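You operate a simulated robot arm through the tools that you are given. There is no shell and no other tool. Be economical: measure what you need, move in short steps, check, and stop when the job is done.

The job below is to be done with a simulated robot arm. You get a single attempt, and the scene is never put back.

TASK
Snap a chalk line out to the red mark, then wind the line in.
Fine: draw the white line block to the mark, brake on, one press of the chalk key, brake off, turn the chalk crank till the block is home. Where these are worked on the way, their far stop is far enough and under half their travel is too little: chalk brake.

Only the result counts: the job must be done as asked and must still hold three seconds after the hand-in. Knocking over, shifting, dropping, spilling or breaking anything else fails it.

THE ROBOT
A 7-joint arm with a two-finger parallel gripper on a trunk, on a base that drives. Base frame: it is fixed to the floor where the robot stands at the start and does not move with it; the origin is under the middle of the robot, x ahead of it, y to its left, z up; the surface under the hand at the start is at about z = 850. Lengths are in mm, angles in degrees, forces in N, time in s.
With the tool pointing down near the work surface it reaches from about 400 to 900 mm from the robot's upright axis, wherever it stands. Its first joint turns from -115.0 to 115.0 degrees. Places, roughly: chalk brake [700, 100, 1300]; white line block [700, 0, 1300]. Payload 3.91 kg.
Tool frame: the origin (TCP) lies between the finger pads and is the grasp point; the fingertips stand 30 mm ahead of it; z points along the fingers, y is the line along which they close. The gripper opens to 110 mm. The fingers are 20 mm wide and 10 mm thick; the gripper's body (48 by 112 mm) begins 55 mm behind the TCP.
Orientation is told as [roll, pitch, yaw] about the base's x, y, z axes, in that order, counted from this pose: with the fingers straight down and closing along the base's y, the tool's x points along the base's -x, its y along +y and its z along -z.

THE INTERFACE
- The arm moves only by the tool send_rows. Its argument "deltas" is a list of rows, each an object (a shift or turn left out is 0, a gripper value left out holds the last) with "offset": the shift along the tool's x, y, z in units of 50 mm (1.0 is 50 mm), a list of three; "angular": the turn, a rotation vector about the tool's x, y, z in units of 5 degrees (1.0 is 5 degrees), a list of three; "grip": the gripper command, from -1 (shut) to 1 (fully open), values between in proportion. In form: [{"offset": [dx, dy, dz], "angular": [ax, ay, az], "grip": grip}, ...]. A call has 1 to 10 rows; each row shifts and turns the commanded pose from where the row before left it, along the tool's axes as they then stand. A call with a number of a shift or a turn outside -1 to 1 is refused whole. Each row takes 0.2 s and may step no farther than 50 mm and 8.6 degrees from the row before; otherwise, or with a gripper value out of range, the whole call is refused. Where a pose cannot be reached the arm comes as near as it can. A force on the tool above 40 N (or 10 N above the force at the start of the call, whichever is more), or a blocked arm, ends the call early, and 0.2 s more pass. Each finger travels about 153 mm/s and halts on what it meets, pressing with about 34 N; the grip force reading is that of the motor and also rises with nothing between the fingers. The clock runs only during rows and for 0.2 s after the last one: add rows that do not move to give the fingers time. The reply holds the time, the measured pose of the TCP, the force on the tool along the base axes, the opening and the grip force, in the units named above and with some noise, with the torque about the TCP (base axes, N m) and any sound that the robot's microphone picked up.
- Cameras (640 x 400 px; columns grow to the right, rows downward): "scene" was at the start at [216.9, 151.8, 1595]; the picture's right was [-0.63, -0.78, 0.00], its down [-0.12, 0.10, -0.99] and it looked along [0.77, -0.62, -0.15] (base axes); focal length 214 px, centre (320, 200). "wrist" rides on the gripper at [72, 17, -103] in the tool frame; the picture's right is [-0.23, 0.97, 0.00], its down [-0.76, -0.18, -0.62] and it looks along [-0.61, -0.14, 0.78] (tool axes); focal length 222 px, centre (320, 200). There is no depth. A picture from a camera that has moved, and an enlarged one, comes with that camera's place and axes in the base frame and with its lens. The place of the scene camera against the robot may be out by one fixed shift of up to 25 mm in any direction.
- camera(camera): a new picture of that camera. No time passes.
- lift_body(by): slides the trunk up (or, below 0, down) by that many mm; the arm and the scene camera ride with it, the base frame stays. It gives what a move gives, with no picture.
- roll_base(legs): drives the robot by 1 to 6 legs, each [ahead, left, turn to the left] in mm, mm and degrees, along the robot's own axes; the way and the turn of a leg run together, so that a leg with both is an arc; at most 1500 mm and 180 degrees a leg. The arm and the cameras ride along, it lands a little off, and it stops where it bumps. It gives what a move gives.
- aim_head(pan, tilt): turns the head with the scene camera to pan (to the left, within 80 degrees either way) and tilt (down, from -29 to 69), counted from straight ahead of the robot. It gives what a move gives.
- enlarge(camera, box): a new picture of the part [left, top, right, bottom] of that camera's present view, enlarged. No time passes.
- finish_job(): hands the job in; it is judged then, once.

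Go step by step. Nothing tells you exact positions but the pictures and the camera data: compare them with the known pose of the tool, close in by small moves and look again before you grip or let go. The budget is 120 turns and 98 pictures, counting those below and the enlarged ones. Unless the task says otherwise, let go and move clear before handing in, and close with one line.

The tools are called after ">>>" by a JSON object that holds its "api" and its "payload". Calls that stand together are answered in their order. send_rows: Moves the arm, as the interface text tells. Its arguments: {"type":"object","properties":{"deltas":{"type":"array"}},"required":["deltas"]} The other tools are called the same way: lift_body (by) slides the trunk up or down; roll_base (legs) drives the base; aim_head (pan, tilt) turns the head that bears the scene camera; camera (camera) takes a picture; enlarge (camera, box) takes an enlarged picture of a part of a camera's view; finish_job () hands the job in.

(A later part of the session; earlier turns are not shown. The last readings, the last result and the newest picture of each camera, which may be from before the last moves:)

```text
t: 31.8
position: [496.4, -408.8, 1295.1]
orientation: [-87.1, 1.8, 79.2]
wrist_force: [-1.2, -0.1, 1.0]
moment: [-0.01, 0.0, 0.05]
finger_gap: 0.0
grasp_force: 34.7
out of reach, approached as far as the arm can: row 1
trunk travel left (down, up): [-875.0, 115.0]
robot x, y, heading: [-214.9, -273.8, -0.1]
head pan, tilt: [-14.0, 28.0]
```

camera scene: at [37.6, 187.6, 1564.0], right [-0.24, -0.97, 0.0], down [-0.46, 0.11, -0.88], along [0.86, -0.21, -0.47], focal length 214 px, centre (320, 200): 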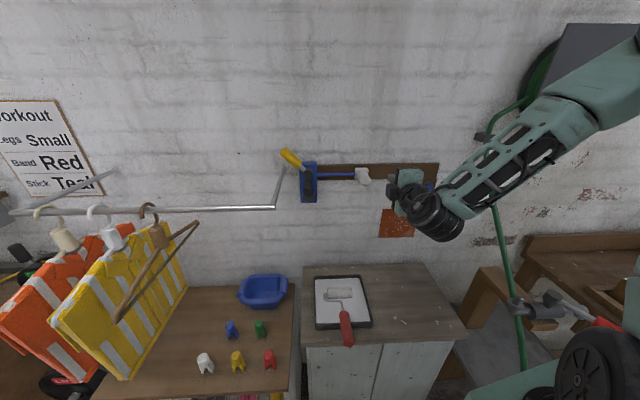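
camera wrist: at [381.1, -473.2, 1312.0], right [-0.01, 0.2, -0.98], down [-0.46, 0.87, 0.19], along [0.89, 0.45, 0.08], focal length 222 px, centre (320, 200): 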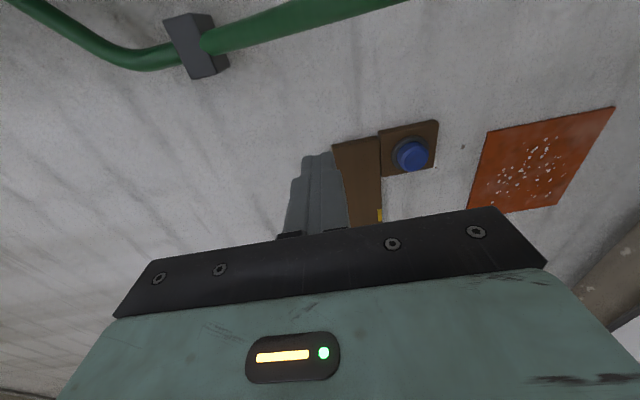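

>>> {"api": "send_rows", "payload": {"deltas": [{"offset": [-0.4, 0.6, 0]}, {"offset": [-0.4, 0.6, 0.4]}, {"offset": [-0.28, 0.34, 0.4]}, {"angular": [0.3, 0.06, 0.17]}, {"angular": [0.3, 0.06, 0.17]}]}}

>>> {"api": "camera", "payload": {"camera": "wrist"}}

>>> {"api": "camera", "payload": {"camera": "scene"}}

```text
t: 33.0
position: [544.1, -361.1, 1214.1]
orientation: [-90.1, 0.0, 78.6]
wrist_force: [0.2, -0.1, 0.7]
moment: [-0.01, 0.0, -0.02]
finger_gap: 0.0
grasp_force: 33.8
trunk travel left (down, up): [-875.0, 115.0]
robot x, y, heading: [-217.2, -274.7, 0.2]
head pan, tilt: [-14.0, 28.0]
```

```text
57 pictures are left
camera wrist: at [428.4, -412.9, 1198.7], right [0.05, 0.22, -0.97], down [-0.46, 0.87, 0.18], along [0.89, 0.44, 0.14], focal length 222 px, centre (320, 200)
```

wrist: 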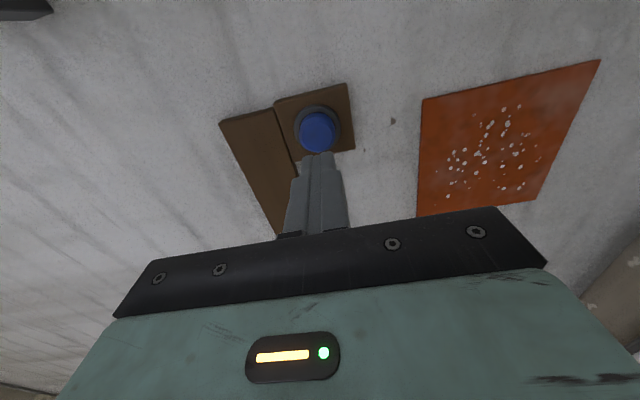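

```text
56 pictures are left
camera scene: at [18.4, -85.9, 1563.9], right [-0.24, -0.97, 0.0], down [-0.46, 0.11, -0.88], along [0.86, -0.21, -0.47], focal length 214 px, centre (320, 200)
```

scene: 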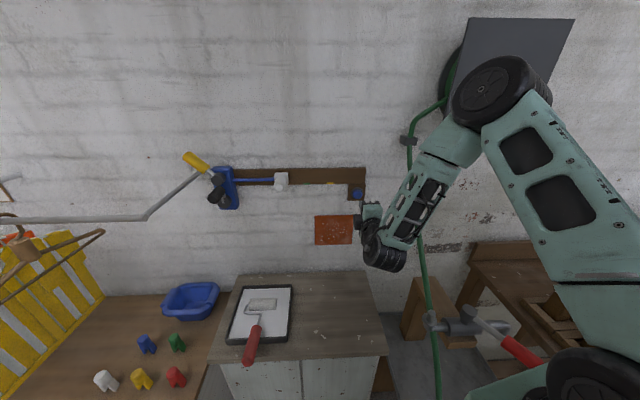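

I'm lined up: the button is about 57 mm ahead of the fingertips. I'll approach to about 12 mm and check.

>>> {"api": "send_rows", "payload": {"deltas": [{"offset": [0.02, -0.06, 0.5]}, {"offset": [0, 0, 0.4]}]}}

>>> {"api": "enlarge", "payload": {"camera": "wrist", "box": [240, 80, 400, 200]}}

```text
t: 33.6
position: [587.9, -370.8, 1218.2]
orientation: [-90.2, 0.0, 78.7]
wrist_force: [0.5, 0.0, -0.1]
moment: [-0.01, -0.02, -0.01]
finger_gap: 0.0
grasp_force: 34.0
trunk travel left (down, up): [-875.0, 115.0]
robot x, y, heading: [-218.6, -270.2, 0.1]
head pan, tilt: [-14.0, 28.0]
```

```text
3.33 times, centred on (320, 140) of wrist
camera zoom: at [472.4, -421.9, 1202.2], right [0.05, 0.22, -0.97], down [-0.46, 0.87, 0.18], along [0.89, 0.44, 0.14], focal length 740 px, centre (320, 400)
```

zoom: 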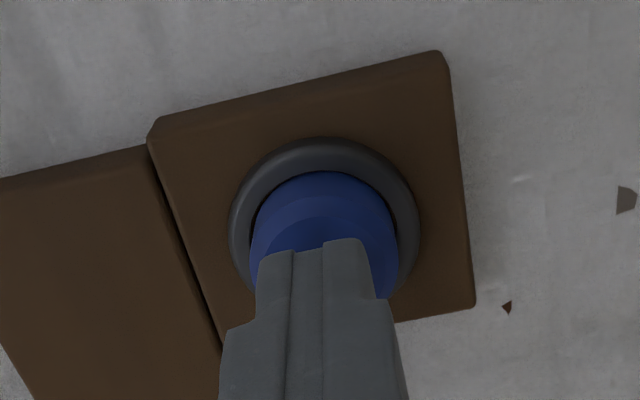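

The fingertips are centred on the key. I'll make one smooth press.

>>> {"api": "send_rows", "payload": {"deltas": [{"offset": [0, 0, 0.15]}, {"offset": [0, 0, 0.08]}, {"offset": [0, 0, 0.08]}, {"offset": [0, 0, 0.08]}, {"offset": [0, 0, 0.08]}]}}

>>> {"api": "enlarge", "payload": {"camera": "wrist", "box": [240, 80, 400, 200]}}

```text
t: 34.5
position: [597.5, -372.9, 1217.0]
orientation: [-90.0, 0.0, 78.9]
wrist_force: [-24.9, 1.2, 8.7]
moment: [-0.09, -0.26, -0.13]
finger_gap: 0.0
grasp_force: 34.0
trunk travel left (down, up): [-875.0, 115.0]
robot x, y, heading: [-215.7, -273.4, 0.0]
head pan, tilt: [-14.0, 28.0]
heard: click
stopped in row 4: the force on the tool passed its limit at 47 N (the readings are from after the stop); the commanded pose is now the measured one
```

```text
3.33 times, centred on (320, 140) of wrist
camera zoom: at [482.5, -424.7, 1201.9], right [0.04, 0.22, -0.97], down [-0.46, 0.87, 0.18], along [0.88, 0.44, 0.14], focal length 740 px, centre (320, 400)
```

zoom: 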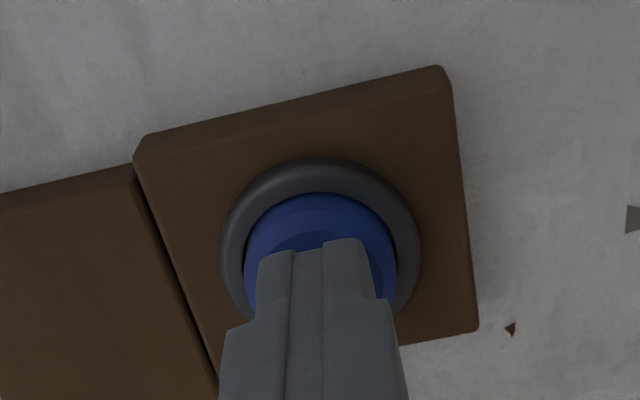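

A click was heard: one press done. I'll back straight off and return the base left, keeping clear of the knob.

>>> {"api": "send_rows", "payload": {"deltas": [{"offset": [0, 0, -0.9]}, {"offset": [0, 0, -0.9]}]}}

>>> {"api": "roll_base", "payload": {"legs": [[20, 270, 0]]}}

>>> {"api": "camera", "payload": {"camera": "scene"}}

>>> {"api": "camera", "payload": {"camera": "wrist"}}

```text
t: 35.1
position: [513.5, -357.2, 1214.2]
orientation: [-89.7, 0.0, 78.7]
wrist_force: [1.5, -0.2, 0.1]
moment: [-0.04, 0.0, 0.01]
finger_gap: 0.0
grasp_force: 34.1
trunk travel left (down, up): [-875.0, 115.0]
robot x, y, heading: [-216.2, -275.6, 0.2]
head pan, tilt: [-14.0, 28.0]
```

```text
t: 37.0
position: [532.8, -85.7, 1214.9]
orientation: [-89.8, 0.0, 78.9]
wrist_force: [0.1, 0.4, 0.1]
moment: [-0.02, 0.0, 0.0]
finger_gap: 0.0
grasp_force: 33.9
trunk travel left (down, up): [-875.0, 115.0]
robot x, y, heading: [-196.9, -1.3, 0.2]
head pan, tilt: [-14.0, 28.0]
```

```text
53 pictures are left
camera scene: at [37.0, 185.7, 1563.9], right [-0.24, -0.97, 0.0], down [-0.46, 0.11, -0.88], along [0.86, -0.21, -0.47], focal length 214 px, centre (320, 200)
```

scene: 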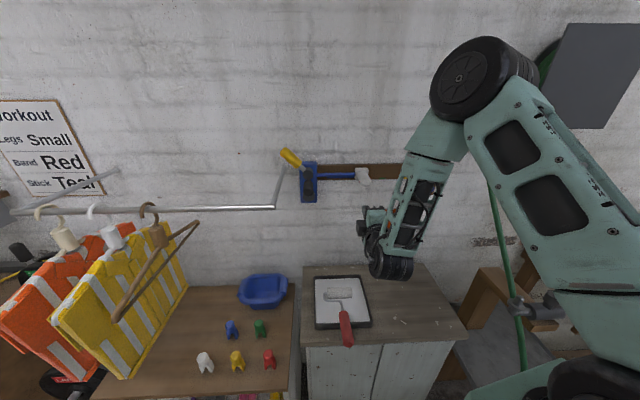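

```text
52 pictures are left
camera wrist: at [417.4, -137.5, 1200.1], right [0.04, 0.22, -0.97], down [-0.46, 0.87, 0.18], along [0.88, 0.45, 0.14], focal length 222 px, centre (320, 200)
```

wrist: 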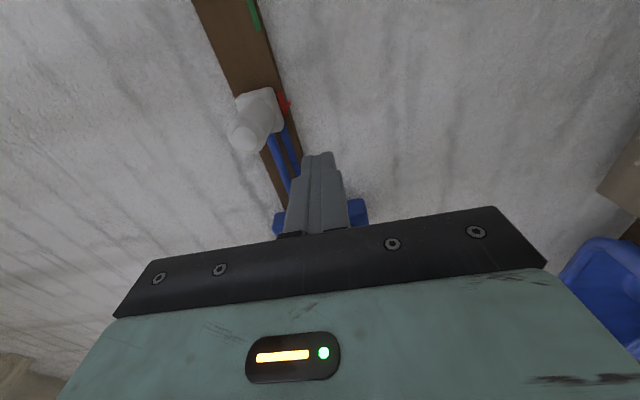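

The key is pressed and the lever is still on. To push it back off without hitting the bar, I'll bring the hand in from above, pitched down, on the lever's left side. First I move up and left.

>>> {"api": "send_rows", "payload": {"deltas": [{"offset": [-0.6, -0.7, 0]}, {"offset": [-0.7, -0.7, 0]}, {"offset": [-0.7, -0.7, 0]}, {"offset": [-0.7, -0.7, 0]}, {"offset": [-0.7, -0.7, 0], "angular": [-1, 0, 0]}]}}

>>> {"api": "send_rows", "payload": {"deltas": [{"angular": [-1, 0, 0]}, {"angular": [-1, 0, 0]}, {"angular": [-1, 0, 0]}, {"angular": [-1, 0, 0]}, {"angular": [-1, 0, 0]}, {"angular": [-1, 0, 0]}, {"angular": [-1, 0, 0]}]}}

>>> {"api": "camera", "payload": {"camera": "scene"}}

```text
t: 38.2
position: [566.0, 80.6, 1388.5]
orientation: [-84.7, -0.1, 79.0]
wrist_force: [0.6, 0.8, -0.4]
moment: [0.01, 0.0, 0.02]
finger_gap: 0.0
grasp_force: 33.7
trunk travel left (down, up): [-875.0, 115.0]
robot x, y, heading: [-199.4, -6.8, 0.1]
head pan, tilt: [-14.0, 28.0]
```

```text
t: 39.8
position: [566.3, 81.9, 1390.0]
orientation: [-49.6, 0.0, 79.0]
wrist_force: [-0.3, -0.4, -0.1]
moment: [0.0, 0.03, -0.02]
finger_gap: 0.1
grasp_force: 34.0
trunk travel left (down, up): [-875.0, 115.0]
robot x, y, heading: [-196.6, -3.4, 0.5]
head pan, tilt: [-14.0, 28.0]
```

```text
51 pictures are left
camera scene: at [36.9, 185.8, 1563.8], right [-0.24, -0.97, 0.0], down [-0.46, 0.11, -0.88], along [0.86, -0.21, -0.47], focal length 214 px, centre (320, 200)
```

scene: 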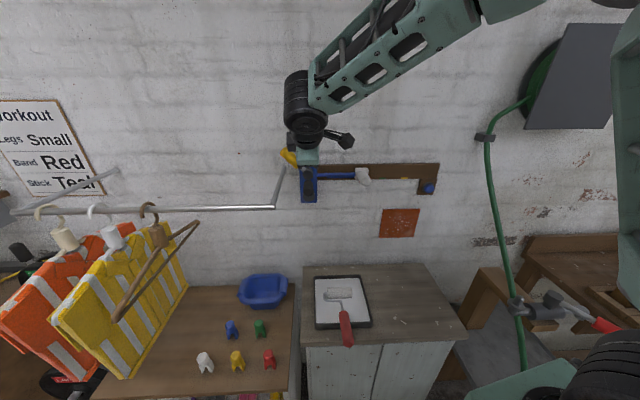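

The hand is pitched 40° down with the arm well above everything. I'll move left past the lever, then in.

>>> {"api": "send_rows", "payload": {"deltas": [{"offset": [-0.76, 0, 0]}, {"offset": [-0.76, 0, 0]}, {"offset": [-0.76, 0, 0]}, {"offset": [0, -0.45, 0.85]}]}}

>>> {"api": "camera", "payload": {"camera": "wrist"}}

>>> {"api": "camera", "payload": {"camera": "scene"}}

```text
t: 40.8
position: [628.4, 184.7, 1385.4]
orientation: [-49.7, 0.1, 78.9]
wrist_force: [-1.4, 0.9, 0.8]
moment: [-0.01, 0.0, 0.03]
finger_gap: 0.0
grasp_force: 33.6
trunk travel left (down, up): [-875.0, 115.0]
robot x, y, heading: [-195.4, -1.9, 0.2]
head pan, tilt: [-14.0, 28.0]
```

```text
50 pictures are left
camera wrist: at [526.7, 129.4, 1439.9], right [-0.57, 0.34, -0.74], down [-0.21, 0.82, 0.54], along [0.79, 0.46, -0.4], focal length 222 px, centre (320, 200)
```

wrist: 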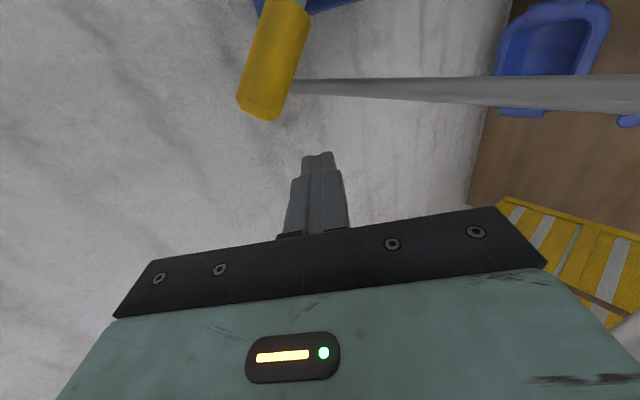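

```text
49 pictures are left
camera scene: at [36.2, 186.2, 1563.9], right [-0.24, -0.97, 0.0], down [-0.46, 0.11, -0.88], along [0.86, -0.21, -0.47], focal length 214 px, centre (320, 200)
```

scene: 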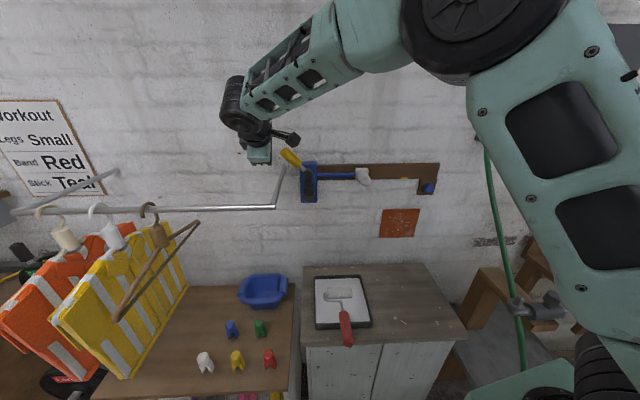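

>>> {"api": "send_rows", "payload": {"deltas": [{"offset": [0, -0.24, 0.52]}, {"offset": [0, -0.24, 0.52]}]}}

>>> {"api": "camera", "payload": {"camera": "wrist"}}

>>> {"api": "enlarge", "payload": {"camera": "scene", "box": [200, 80, 360, 220]}}

```text
t: 41.4
position: [686.3, 170.2, 1364.8]
orientation: [-49.8, 0.0, 78.8]
wrist_force: [-0.4, 0.0, 0.6]
moment: [0.01, 0.0, 0.03]
finger_gap: 0.0
grasp_force: 34.1
trunk travel left (down, up): [-875.0, 115.0]
robot x, y, heading: [-194.3, -5.9, 0.3]
head pan, tilt: [-14.0, 28.0]
```

```text
48 pictures are left
camera wrist: at [584.6, 117.1, 1420.1], right [-0.57, 0.34, -0.74], down [-0.21, 0.82, 0.54], along [0.79, 0.46, -0.4], focal length 222 px, centre (320, 200)
```

wrist: 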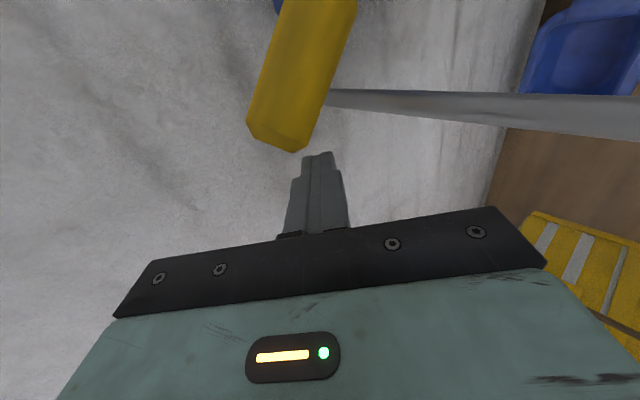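

```text
2.86 times, centred on (280, 150) of scene
camera zoom: at [36.5, 185.9, 1563.9], right [-0.24, -0.97, 0.0], down [-0.46, 0.11, -0.88], along [0.86, -0.21, -0.47], focal length 613 px, centre (434, 343)
```

zoom: 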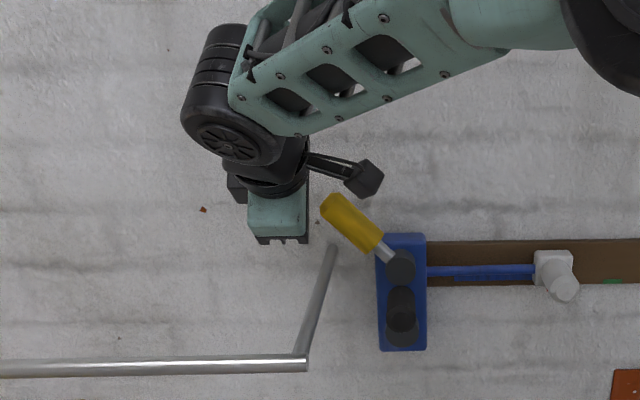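

The fingers are left of and below the lever's end, clear of the bar. I'll sweep right to bring it upright.

>>> {"api": "send_rows", "payload": {"deltas": [{"offset": [0.4, 0, 0]}, {"offset": [0.3, 0, 0]}, {"offset": [0.3, 0, 0]}, {"offset": [0.3, 0, 0]}, {"offset": [0.25, 0, 0]}, {"offset": [0.2, 0, 0]}]}}

>>> {"api": "camera", "payload": {"camera": "wrist"}}

>>> {"api": "enlarge", "payload": {"camera": "scene", "box": [200, 80, 360, 220]}}

```text
t: 42.1
position: [678.4, 146.1, 1373.0]
orientation: [-50.6, -0.8, 80.0]
wrist_force: [-0.7, 3.2, 3.0]
moment: [-0.04, -0.02, -0.03]
finger_gap: 0.0
grasp_force: 33.9
trunk travel left (down, up): [-875.0, 115.0]
robot x, y, heading: [-194.5, -2.1, 0.0]
head pan, tilt: [-14.0, 28.0]
stopped in row 3: the force on the tool passed its limit at 47 N (the readings are from after the stop); the commanded pose is now the measured one
```

```text
46 pictures are left
camera wrist: at [577.1, 89.7, 1426.2], right [-0.57, 0.34, -0.75], down [-0.23, 0.81, 0.54], along [0.79, 0.48, -0.38], focal length 222 px, centre (320, 200)
```

wrist: 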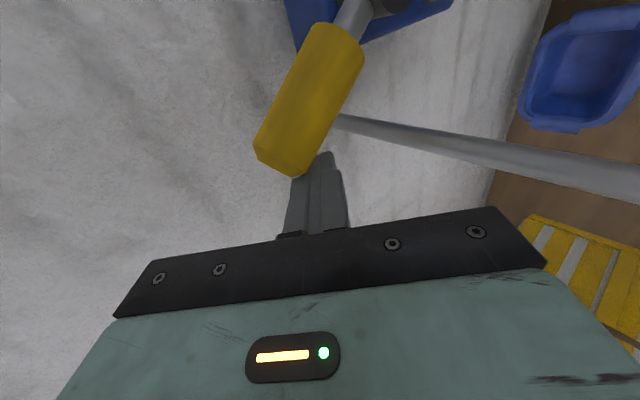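

```text
2.86 times, centred on (280, 150) of scene
camera zoom: at [36.6, 187.1, 1563.7], right [-0.24, -0.97, 0.0], down [-0.46, 0.11, -0.88], along [0.86, -0.21, -0.47], focal length 613 px, centre (434, 343)
```

zoom: 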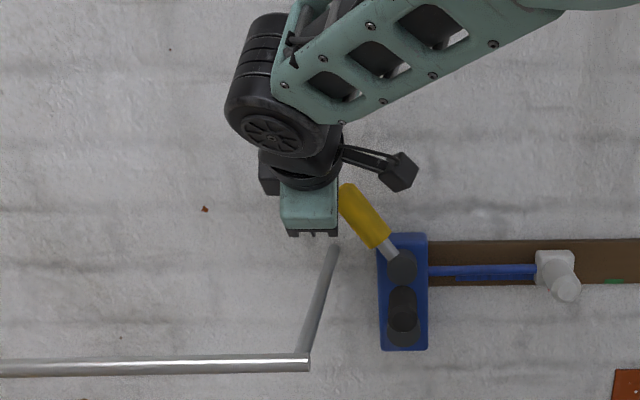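

The force limit tripped partway, though the lever seems to have risen a little. I'll push more gently and perpendicular to it, right and up.

>>> {"api": "send_rows", "payload": {"deltas": [{"offset": [0.08, -0.05, -0.04], "angular": [0.1, 0.18, 0.15]}, {"offset": [0.1, -0.06, -0.05]}, {"offset": [0.1, -0.06, -0.05]}, {"offset": [0.1, -0.06, -0.05]}, {"offset": [0.1, -0.06, -0.05]}]}}

>>> {"api": "camera", "payload": {"camera": "wrist"}}

>>> {"api": "enlarge", "payload": {"camera": "scene", "box": [200, 80, 360, 220]}}

```text
t: 43.3
position: [673.7, 121.0, 1390.6]
orientation: [-51.0, -0.7, 78.5]
wrist_force: [-5.1, 3.4, -1.1]
moment: [-0.03, 0.01, -0.07]
finger_gap: 0.0
grasp_force: 34.1
trunk travel left (down, up): [-875.0, 115.0]
robot x, y, heading: [-196.1, -3.6, 0.3]
head pan, tilt: [-14.0, 28.0]
```

```text
44 pictures are left
camera wrist: at [570.5, 66.5, 1442.4], right [-0.56, 0.35, -0.75], down [-0.22, 0.81, 0.54], along [0.8, 0.46, -0.38], focal length 222 px, centre (320, 200)
```

wrist: 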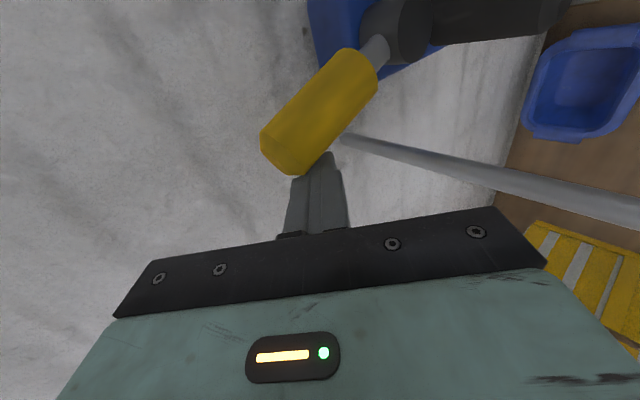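

```text
2.86 times, centred on (280, 150) of scene
camera zoom: at [36.5, 186.8, 1563.7], right [-0.24, -0.97, 0.0], down [-0.46, 0.11, -0.88], along [0.86, -0.21, -0.47], focal length 613 px, centre (434, 343)
```

zoom: 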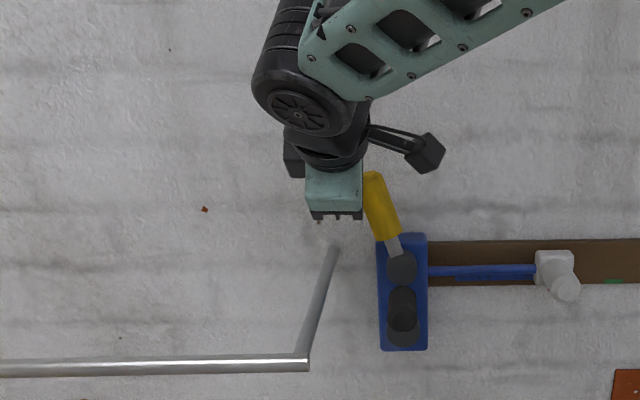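

The gentle push works, and the lever is now about 18° off vertical. I'll continue to the right.

>>> {"api": "send_rows", "payload": {"deltas": [{"offset": [0.1, 0, 0]}, {"offset": [0.1, 0, 0]}, {"offset": [0.1, 0, 0]}, {"offset": [0.1, 0, 0]}, {"offset": [0.1, 0, 0]}, {"offset": [0.1, 0, 0]}, {"offset": [0.1, 0, 0]}, {"offset": [0.1, 0, 0]}]}}

>>> {"api": "enlarge", "payload": {"camera": "scene", "box": [200, 80, 360, 220]}}

```text
t: 45.1
position: [666.8, 89.8, 1387.3]
orientation: [-50.8, -0.8, 79.2]
wrist_force: [13.5, 27.2, -15.6]
moment: [0.41, -0.06, 0.49]
finger_gap: 0.2
grasp_force: 34.6
trunk travel left (down, up): [-875.0, 115.0]
robot x, y, heading: [-196.0, -1.8, 0.3]
head pan, tilt: [-14.0, 28.0]
```

```text
2.86 times, centred on (280, 150) of scene
camera zoom: at [39.0, 189.1, 1563.0], right [-0.24, -0.97, 0.0], down [-0.46, 0.11, -0.88], along [0.86, -0.21, -0.47], focal length 613 px, centre (434, 343)
```

zoom: 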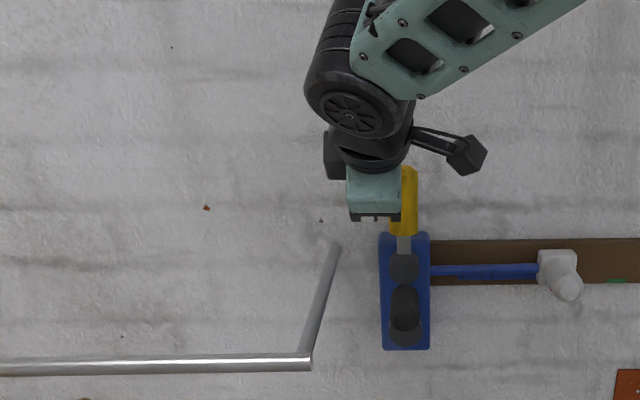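

The lever is upright at its stop again, so the brake is off. I'll back away, level the hand, and check the crank.

>>> {"api": "send_rows", "payload": {"deltas": [{"offset": [-0.2, 0, 0]}, {"offset": [0, 0, -0.9]}, {"offset": [0, 0, -0.9]}, {"offset": [0.8, 0, 0], "angular": [1, 0, 0]}, {"offset": [0.8, 0, 0], "angular": [1, 0, 0]}, {"angular": [1, 0, 0]}, {"angular": [1, 0, 0]}, {"angular": [1, 0, 0]}, {"angular": [1, 0, 0]}, {"angular": [1, 0, 0]}]}}

>>> {"api": "enlarge", "payload": {"camera": "scene", "box": [240, 120, 400, 220]}}

```text
t: 47.3
position: [584.1, 27.2, 1445.6]
orientation: [-86.2, -0.8, 78.7]
wrist_force: [-1.2, -0.5, 0.7]
moment: [-0.01, -0.04, -0.04]
finger_gap: 0.2
grasp_force: 33.7
trunk travel left (down, up): [-875.0, 115.0]
robot x, y, heading: [-193.6, 0.1, 0.2]
head pan, tilt: [-14.0, 28.0]
```

```text
4.00 times, centred on (320, 170) of scene
camera zoom: at [36.9, 186.4, 1563.9], right [-0.24, -0.97, 0.0], down [-0.46, 0.11, -0.88], along [0.86, -0.21, -0.47], focal length 858 px, centre (320, 320)
```

zoom: 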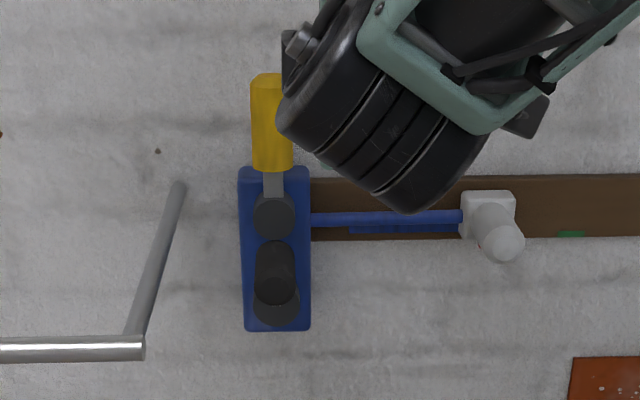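

The chalk line now shows on the rail, the brake is off, and the crank handle is still at the top. I'll use the closed fingers as a peg: level, yaw slightly left so the wrist stays clear of the bar, and come down to the right of the handle.

>>> {"api": "send_rows", "payload": {"deltas": [{"offset": [0, 0, -0.36], "angular": [0.76, 0, 0.16]}, {"offset": [0, 0.9, 0], "angular": [0, -1, 0]}, {"offset": [0, 0.9, 0], "angular": [0, -1, 0]}, {"offset": [0, 0.9, 0], "angular": [0, -1, 0]}, {"offset": [0, 0.84, 0]}]}}

>>> {"api": "camera", "payload": {"camera": "wrist"}}

>>> {"api": "camera", "payload": {"camera": "scene"}}

```text
t: 48.5
position: [568.0, 33.1, 1271.9]
orientation: [-90.3, -1.6, 93.8]
wrist_force: [-0.2, 0.4, 0.3]
moment: [0.01, 0.03, -0.02]
finger_gap: 0.0
grasp_force: 34.1
trunk travel left (down, up): [-875.0, 115.0]
robot x, y, heading: [-198.8, -3.3, 0.1]
head pan, tilt: [-14.0, 28.0]
```

```text
40 pictures are left
camera wrist: at [470.5, -45.8, 1254.0], right [-0.01, 0.25, -0.97], down [-0.67, 0.71, 0.2], along [0.74, 0.65, 0.16], focal length 222 px, centre (320, 200)
```

wrist: 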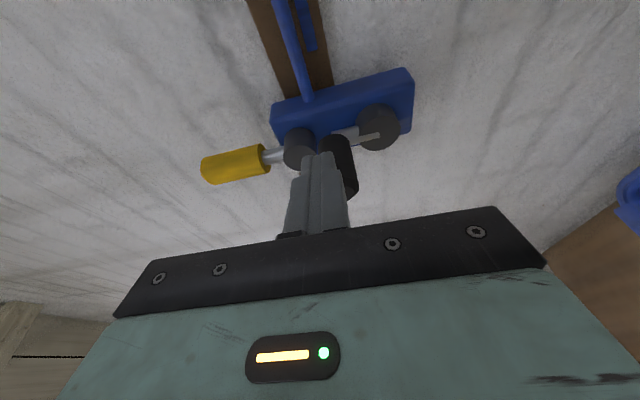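

```text
39 pictures are left
camera scene: at [36.5, 186.2, 1564.0], right [-0.24, -0.97, 0.0], down [-0.46, 0.11, -0.88], along [0.86, -0.21, -0.47], focal length 214 px, centre (320, 200)
```

scene: 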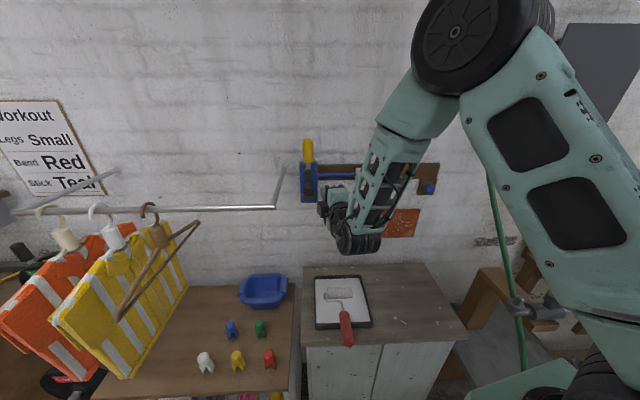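

I'll insert the peg just right of the handle, in front of the block knob's plane, and probe with a push left.

>>> {"api": "send_rows", "payload": {"deltas": [{"offset": [0.03, 0.3, 0.42]}, {"offset": [0.03, 0, 0.42]}]}}

>>> {"api": "camera", "payload": {"camera": "wrist"}}

```text
t: 49.1
position: [610.2, 33.0, 1255.2]
orientation: [-90.2, -1.5, 93.7]
wrist_force: [0.6, 0.5, 0.5]
moment: [0.01, 0.0, 0.03]
finger_gap: 0.0
grasp_force: 34.3
trunk travel left (down, up): [-875.0, 115.0]
robot x, y, heading: [-194.0, -4.6, 0.2]
head pan, tilt: [-14.0, 28.0]
```

```text
38 pictures are left
camera wrist: at [512.5, -45.6, 1238.0], right [-0.01, 0.25, -0.97], down [-0.67, 0.71, 0.2], along [0.74, 0.65, 0.16], focal length 222 px, centre (320, 200)
```

wrist: 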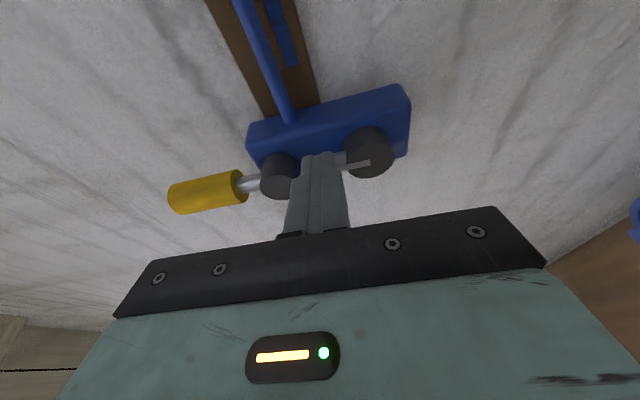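

>>> {"api": "send_rows", "payload": {"deltas": [{"offset": [-0.2, -0.04, 0.052]}, {"offset": [-0.19, -0.1, 0.052]}, {"offset": [-0.23, -0.06, 0.06]}]}}

>>> {"api": "enlarge", "payload": {"camera": "scene", "box": [240, 120, 400, 220]}}

>>> {"api": "camera", "payload": {"camera": "wrist"}}

```text
t: 49.9
position: [616.5, 65.7, 1266.1]
orientation: [-90.2, -1.7, 93.8]
wrist_force: [1.2, -4.2, -0.2]
moment: [-0.04, -0.02, -0.11]
finger_gap: 0.0
grasp_force: 33.8
trunk travel left (down, up): [-875.0, 115.0]
robot x, y, heading: [-193.2, -0.2, 0.3]
head pan, tilt: [-14.0, 28.0]
```

```text
4.00 times, centred on (320, 170) of scene
camera zoom: at [37.2, 186.0, 1563.9], right [-0.24, -0.97, 0.0], down [-0.46, 0.11, -0.88], along [0.86, -0.21, -0.47], focal length 858 px, centre (320, 320)
```

zoom: 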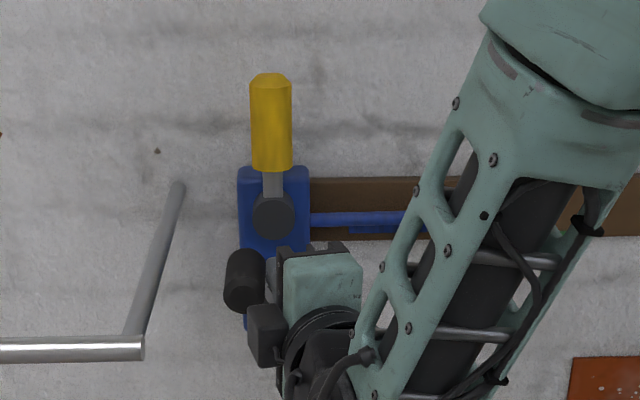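

```text
36 pictures are left
camera wrist: at [518.1, -13.8, 1248.1], right [-0.01, 0.25, -0.97], down [-0.67, 0.72, 0.2], along [0.74, 0.65, 0.16], focal length 222 px, centre (320, 200)
```

wrist: 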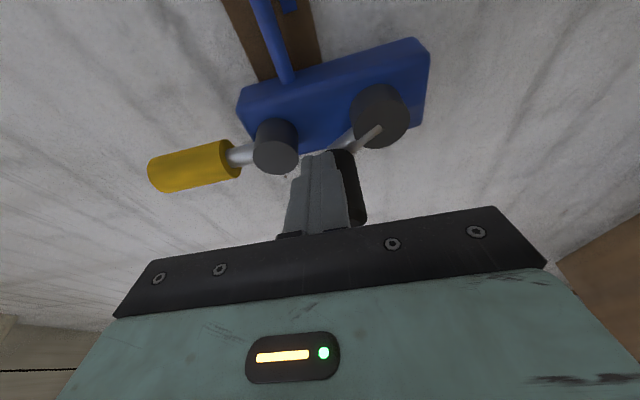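

The crank turns left easily. I'll continue about a third of a turn and then check whether the block is moving home.

>>> {"api": "send_rows", "payload": {"deltas": [{"offset": [-0.282, 0.05, 0.076]}, {"offset": [-0.28, 0.134, 0.075]}, {"offset": [-0.218, 0.226, 0.059]}, {"offset": [-0.129, 0.29, 0.035]}, {"offset": [-0.031, 0.238, 0.008]}]}}

>>> {"api": "camera", "payload": {"camera": "scene"}}

>>> {"api": "camera", "payload": {"camera": "wrist"}}

```text
t: 51.1
position: [626.7, 117.0, 1219.3]
orientation: [-90.2, -1.6, 93.6]
wrist_force: [-1.6, 0.2, 1.6]
moment: [-0.01, 0.04, 0.02]
finger_gap: 0.0
grasp_force: 34.3
trunk travel left (down, up): [-875.0, 115.0]
robot x, y, heading: [-195.3, 1.4, 0.4]
head pan, tilt: [-14.0, 28.0]
```

```text
35 pictures are left
camera scene: at [36.8, 186.5, 1563.8], right [-0.24, -0.97, 0.0], down [-0.46, 0.11, -0.88], along [0.86, -0.21, -0.47], focal length 214 px, centre (320, 200)
```

scene: 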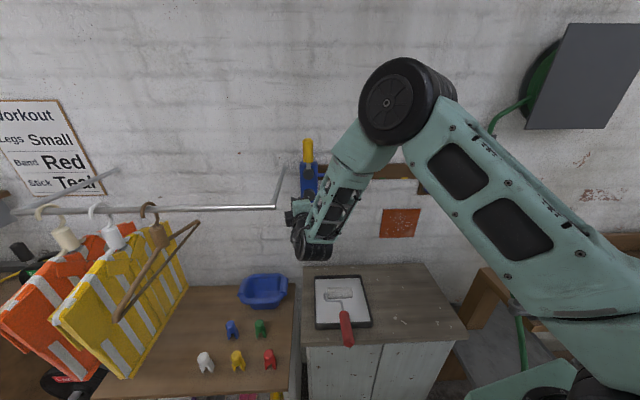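

```text
34 pictures are left
camera wrist: at [527.5, 37.2, 1201.6], right [-0.01, 0.25, -0.97], down [-0.67, 0.71, 0.2], along [0.74, 0.65, 0.16], focal length 222 px, centre (320, 200)
```

wrist: 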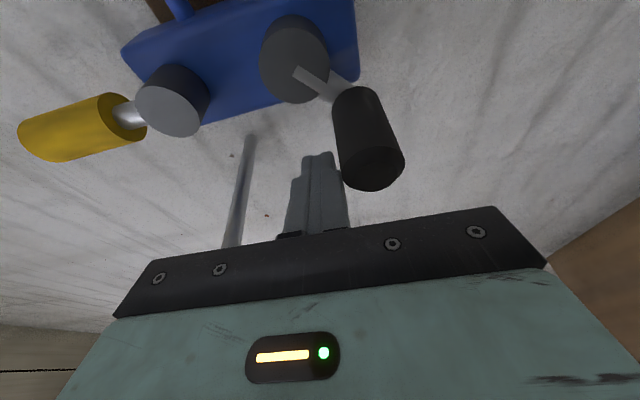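

The handle follows. I'll continue round the bottom.

>>> {"api": "send_rows", "payload": {"deltas": [{"offset": [0.1, 0.244, -0.027]}, {"offset": [0.129, 0.29, -0.035]}, {"offset": [0.218, 0.226, -0.059]}, {"offset": [0.28, 0.134, -0.075]}, {"offset": [0.307, 0.028, -0.082]}, {"offset": [0.297, -0.082, -0.08]}, {"offset": [0.253, -0.184, -0.068]}]}}

>>> {"api": "camera", "payload": {"camera": "wrist"}}

>>> {"api": "camera", "payload": {"camera": "scene"}}

```text
t: 52.7
position: [608.7, 34.4, 1186.9]
orientation: [-90.2, -1.5, 93.7]
wrist_force: [-1.2, 0.4, -1.6]
moment: [-0.04, 0.02, -0.02]
finger_gap: 0.0
grasp_force: 34.7
trunk travel left (down, up): [-875.0, 115.0]
robot x, y, heading: [-193.8, -0.0, 0.2]
head pan, tilt: [-14.0, 28.0]
```

```text
33 pictures are left
camera wrist: at [510.8, -44.7, 1168.4], right [-0.01, 0.25, -0.97], down [-0.67, 0.71, 0.2], along [0.74, 0.65, 0.16], focal length 222 px, centre (320, 200)
```

wrist: 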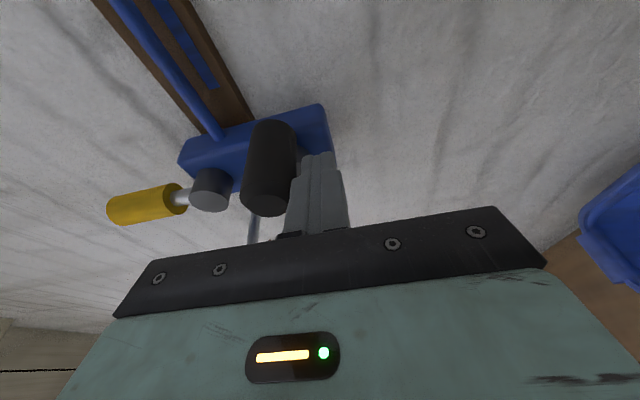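

```text
32 pictures are left
camera scene: at [37.1, 186.4, 1563.8], right [-0.24, -0.97, 0.0], down [-0.46, 0.11, -0.88], along [0.86, -0.21, -0.47], focal length 214 px, centre (320, 200)
```

scene: 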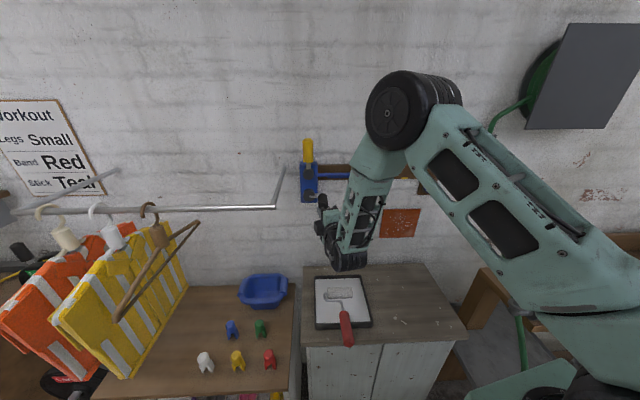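

>>> {"api": "send_rows", "payload": {"deltas": [{"offset": [0.129, -0.252, -0.035]}, {"offset": [0.079, -0.308, -0.021]}, {"offset": [-0.027, -0.318, 0.007]}, {"offset": [-0.129, -0.29, 0.035]}, {"offset": [-0.218, -0.226, 0.059]}, {"offset": [-0.28, -0.134, 0.075]}, {"offset": [-0.23, -0.032, 0.062]}]}}

>>> {"api": "camera", "payload": {"camera": "wrist"}}

>>> {"api": "camera", "payload": {"camera": "scene"}}

```text
t: 54.3
position: [618.2, 68.0, 1266.4]
orientation: [-90.2, -1.5, 93.7]
wrist_force: [1.6, -3.4, 0.3]
moment: [-0.02, 0.01, -0.07]
finger_gap: 0.1
grasp_force: 34.0
trunk travel left (down, up): [-875.0, 115.0]
robot x, y, heading: [-193.4, -2.7, 0.4]
head pan, tilt: [-14.0, 28.0]
```

```text
31 pictures are left
camera wrist: at [519.0, -11.6, 1247.6], right [-0.01, 0.25, -0.97], down [-0.67, 0.72, 0.19], along [0.74, 0.65, 0.16], focal length 222 px, centre (320, 200)
```

wrist: 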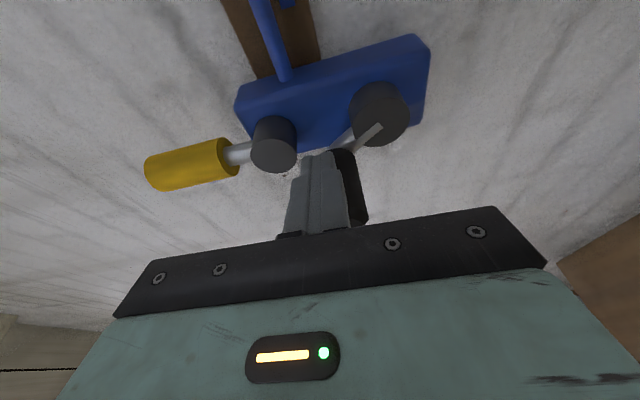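

```text
30 pictures are left
camera scene: at [37.1, 186.1, 1563.9], right [-0.24, -0.97, 0.0], down [-0.46, 0.11, -0.88], along [0.86, -0.21, -0.47], focal length 214 px, centre (320, 200)
```

scene: 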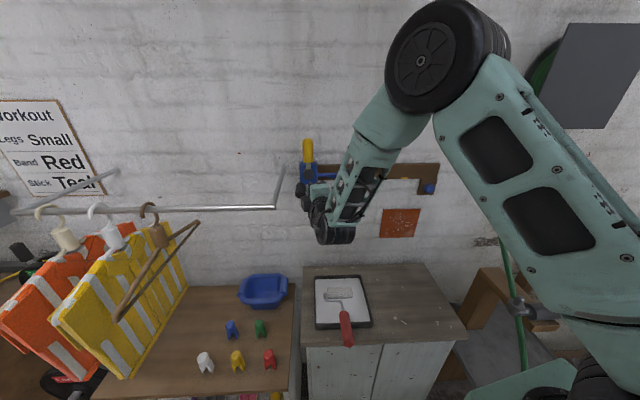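

One full turn is done. I'll check where the block is.

>>> {"api": "enlarge", "payload": {"camera": "scene", "box": [290, 130, 450, 230]}}

```text
4.00 times, centred on (370, 180) of scene
camera zoom: at [37.1, 186.1, 1563.9], right [-0.24, -0.97, 0.0], down [-0.46, 0.11, -0.88], along [0.86, -0.21, -0.47], focal length 858 px, centre (120, 280)
```

zoom: 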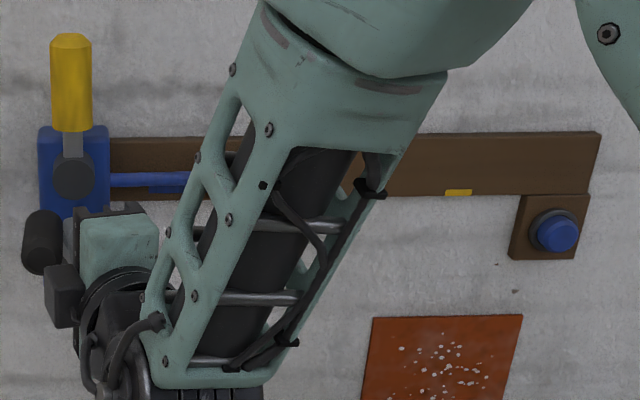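

The forearm hides the block. I'll back off and lift briefly to see it.

>>> {"api": "send_rows", "payload": {"deltas": [{"offset": [0.2, 0, -0.1]}, {"offset": [0, 0, -0.9]}, {"offset": [0, -1, 0]}, {"offset": [0, -1, 0]}, {"offset": [0, -1, 0]}, {"offset": [0, -0.6, 0]}]}}

>>> {"api": "enlarge", "payload": {"camera": "scene", "box": [290, 130, 450, 230]}}

```text
t: 55.7
position: [567.6, 51.3, 1443.7]
orientation: [-90.3, -1.5, 93.8]
wrist_force: [0.5, -0.3, -1.2]
moment: [0.03, 0.02, 0.0]
finger_gap: 0.1
grasp_force: 34.0
trunk travel left (down, up): [-875.0, 115.0]
robot x, y, heading: [-195.6, -5.8, 0.4]
head pan, tilt: [-14.0, 28.0]
```

```text
4.00 times, centred on (370, 180) of scene
camera zoom: at [37.2, 186.5, 1563.8], right [-0.24, -0.97, 0.0], down [-0.46, 0.11, -0.88], along [0.86, -0.21, -0.47], focal length 858 px, centre (120, 280)
```

zoom: 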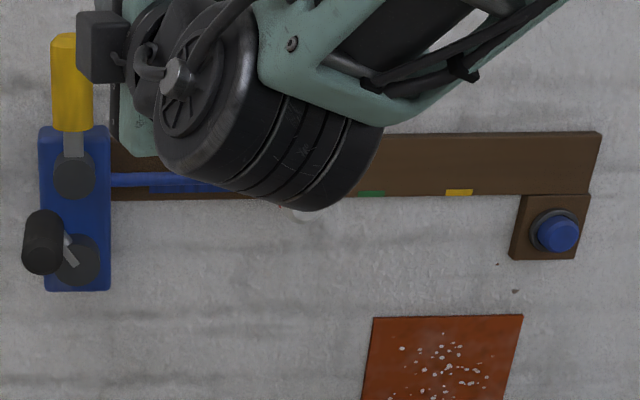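

The block hasn't moved, so turning left just freewheels. Winding must be the other way, to the right. I'll square the hand and come round to the handle's left side from below, clear of the bar.

>>> {"api": "send_rows", "payload": {"deltas": [{"offset": [0, 0.9, 0], "angular": [0, 1, 0]}, {"offset": [0, 0.9, 0], "angular": [0, 1, 0]}, {"offset": [0, 0.9, 0], "angular": [0, 1, 0]}, {"offset": [0, 0.95, 0]}, {"offset": [0, 0.95, 0]}]}}

>>> {"api": "camera", "payload": {"camera": "wrist"}}

```text
t: 56.9
position: [567.5, 57.0, 1214.4]
orientation: [-90.0, -1.7, 78.7]
wrist_force: [-1.4, -0.3, 0.5]
moment: [0.02, 0.02, 0.01]
finger_gap: 0.0
grasp_force: 34.4
trunk travel left (down, up): [-875.0, 115.0]
robot x, y, heading: [-194.6, -6.1, 0.2]
head pan, tilt: [-14.0, 28.0]
```

```text
27 pictures are left
camera wrist: at [452.1, 6.3, 1196.5], right [0.05, 0.25, -0.97], down [-0.46, 0.86, 0.2], along [0.89, 0.44, 0.16], focal length 222 px, centre (320, 200)
```

wrist: 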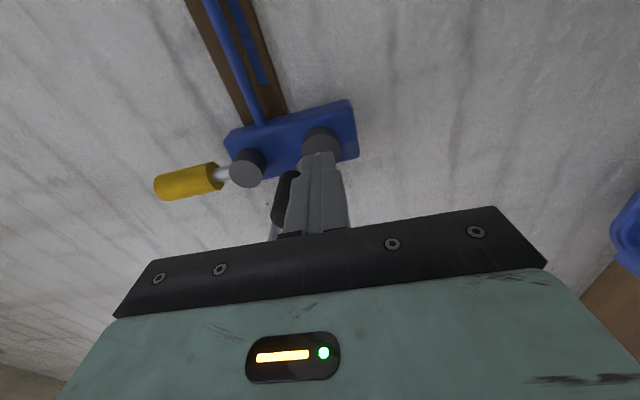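

>>> {"api": "send_rows", "payload": {"deltas": [{"offset": [-0.81, 0.1, 0]}, {"offset": [-0.81, 0.1, 0]}]}}

>>> {"api": "camera", "payload": {"camera": "wrist"}}

>>> {"api": "enlarge", "payload": {"camera": "scene", "box": [240, 130, 400, 250]}}

```text
t: 57.5
position: [584.6, 136.8, 1207.0]
orientation: [-89.7, -1.6, 78.7]
wrist_force: [-0.3, -0.2, 0.6]
moment: [0.02, -0.02, 0.04]
finger_gap: 0.0
grasp_force: 34.0
trunk travel left (down, up): [-875.0, 115.0]
robot x, y, heading: [-197.6, -3.7, 0.2]
head pan, tilt: [-14.0, 28.0]
```

```text
26 pictures are left
camera wrist: at [468.8, 86.1, 1188.3], right [0.05, 0.25, -0.97], down [-0.46, 0.86, 0.2], along [0.89, 0.44, 0.16], focal length 222 px, centre (320, 200)
```

wrist: 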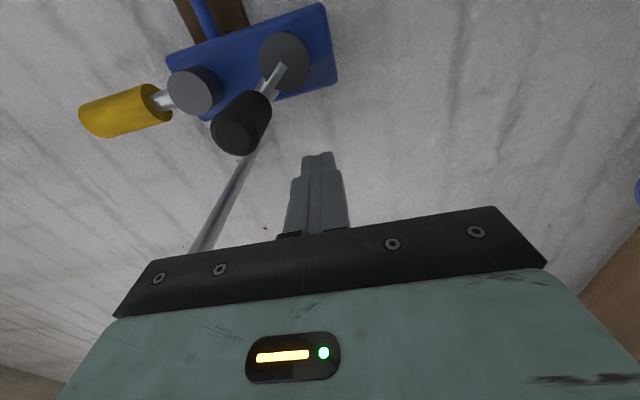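

```text
3.33 times, centred on (320, 190) of scene
camera zoom: at [37.1, 185.6, 1564.0], right [-0.24, -0.97, 0.0], down [-0.46, 0.11, -0.88], along [0.86, -0.21, -0.47], focal length 715 px, centre (320, 233)
```

zoom: 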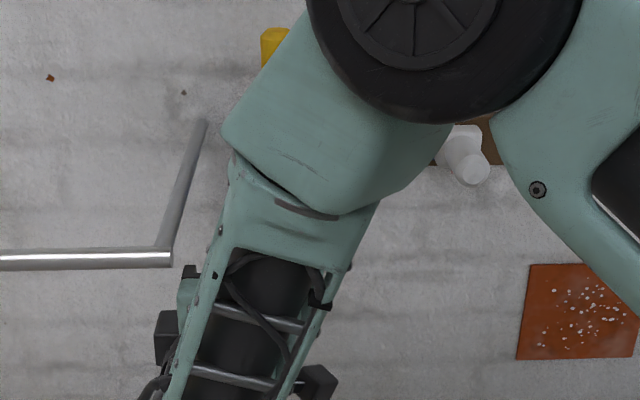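

The handle is at about (u 220, z 1258), with the hub centre near (191, 1222). I'll insert the peg on its left and push it over the top to the right.

>>> {"api": "send_rows", "payload": {"deltas": [{"offset": [0, 0, 0.92]}, {"offset": [0.23, -0.38, 0]}, {"offset": [0.052, -0.234, 0]}, {"offset": [0.16, -0.278, 0]}, {"offset": [0.244, -0.204, 0]}]}}

>>> {"api": "camera", "payload": {"camera": "wrist"}}

```text
t: 58.7
position: [621.0, 90.8, 1259.6]
orientation: [-89.8, -1.4, 78.8]
wrist_force: [1.2, 1.6, -0.1]
moment: [0.0, -0.02, -0.01]
finger_gap: 0.0
grasp_force: 33.8
trunk travel left (down, up): [-875.0, 115.0]
robot x, y, heading: [-195.7, -6.0, 0.5]
head pan, tilt: [-14.0, 28.0]
```

```text
24 pictures are left
camera wrist: at [504.8, 39.2, 1242.8], right [0.05, 0.25, -0.97], down [-0.46, 0.86, 0.2], along [0.89, 0.44, 0.16], focal length 222 px, centre (320, 200)
```

wrist: 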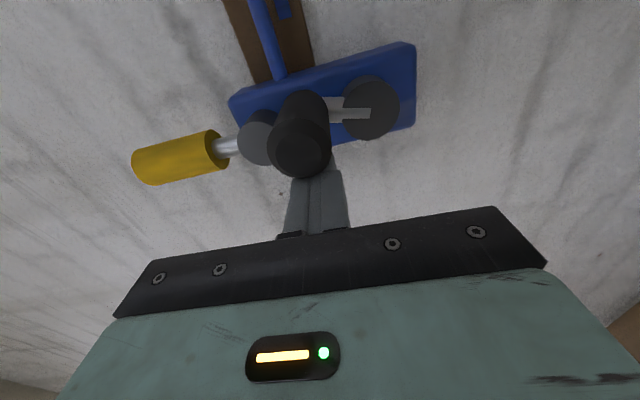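

>>> {"api": "send_rows", "payload": {"deltas": [{"offset": [0.226, -0.154, 0]}, {"offset": [0.32, 0, 0]}, {"offset": [0.3, 0.11, 0]}, {"offset": [0.244, 0.204, 0]}, {"offset": [0.16, 0.278, 0]}, {"offset": [0.056, 0.314, 0]}, {"offset": [-0.056, 0.314, 0]}, {"offset": [-0.16, 0.278, 0]}, {"offset": [-0.244, 0.204, 0]}, {"offset": [-0.3, 0.11, 0]}]}}

>>> {"api": "camera", "payload": {"camera": "wrist"}}

>>> {"api": "enlarge", "payload": {"camera": "scene", "box": [290, 130, 450, 230]}}

```text
t: 60.9
position: [614.9, 66.2, 1176.7]
orientation: [-89.8, -1.5, 78.7]
wrist_force: [0.7, -3.3, -0.3]
moment: [0.03, 0.02, -0.01]
finger_gap: 0.2
grasp_force: 34.0
trunk travel left (down, up): [-875.0, 115.0]
robot x, y, heading: [-196.2, -4.8, 0.2]
head pan, tilt: [-14.0, 28.0]
```

```text
23 pictures are left
camera wrist: at [500.5, 16.0, 1158.8], right [0.05, 0.25, -0.97], down [-0.46, 0.86, 0.2], along [0.89, 0.44, 0.16], focal length 222 px, centre (320, 200)
```

wrist: 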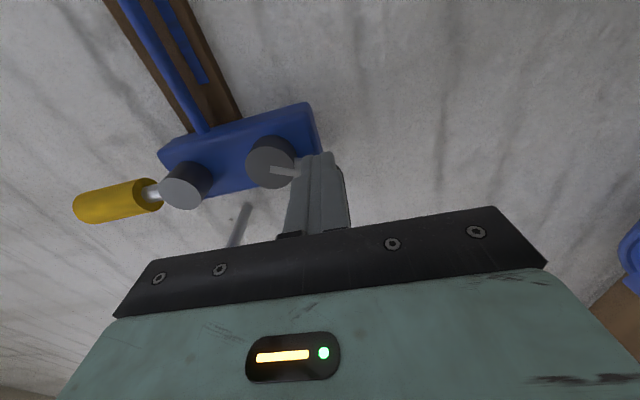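

```text
4.00 times, centred on (370, 180) of scene
camera zoom: at [37.0, 186.0, 1563.9], right [-0.24, -0.97, 0.0], down [-0.46, 0.11, -0.88], along [0.86, -0.21, -0.47], focal length 858 px, centre (120, 280)
```

zoom: 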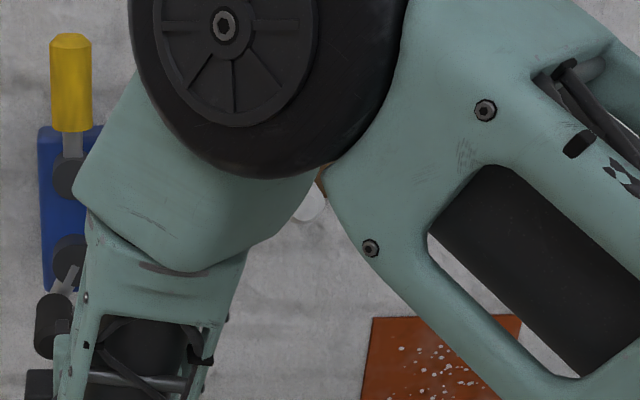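

The handle follows clockwise, but the block doesn't look moved yet. My earlier left turn may have left slack to take up, so I'll continue clockwise up the left side.

>>> {"api": "send_rows", "payload": {"deltas": [{"offset": [-0.32, 0, 0]}, {"offset": [-0.3, -0.11, 0]}, {"offset": [-0.244, -0.204, 0]}, {"offset": [-0.16, -0.278, 0]}, {"offset": [-0.056, -0.314, 0]}, {"offset": [0.056, -0.314, 0]}, {"offset": [0.16, -0.278, 0]}, {"offset": [0.244, -0.204, 0]}, {"offset": [0.3, -0.11, 0]}, {"offset": [0.32, 0, 0]}]}}

>>> {"api": "enlarge", "payload": {"camera": "scene", "box": [290, 130, 450, 230]}}

```text
t: 63.1
position: [614.4, 62.9, 1266.3]
orientation: [-89.9, -1.5, 78.6]
wrist_force: [-1.2, 1.5, 1.4]
moment: [0.02, 0.03, -0.01]
finger_gap: 0.1
grasp_force: 34.3
trunk travel left (down, up): [-875.0, 115.0]
robot x, y, heading: [-191.7, -1.5, 0.3]
head pan, tilt: [-14.0, 28.0]
```

```text
4.00 times, centred on (370, 180) of scene
camera zoom: at [36.8, 186.7, 1563.9], right [-0.24, -0.97, 0.0], down [-0.46, 0.11, -0.88], along [0.86, -0.21, -0.47], focal length 858 px, centre (120, 280)
```

zoom: 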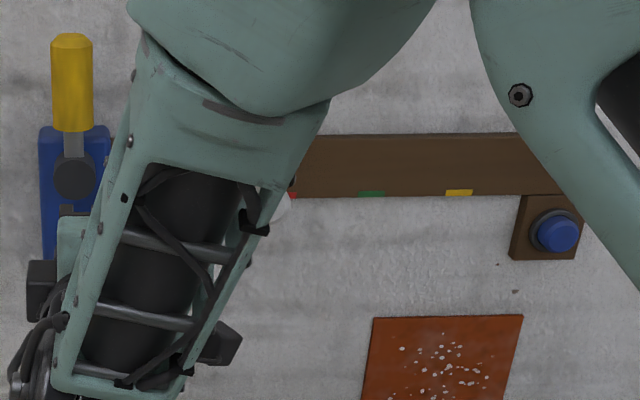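

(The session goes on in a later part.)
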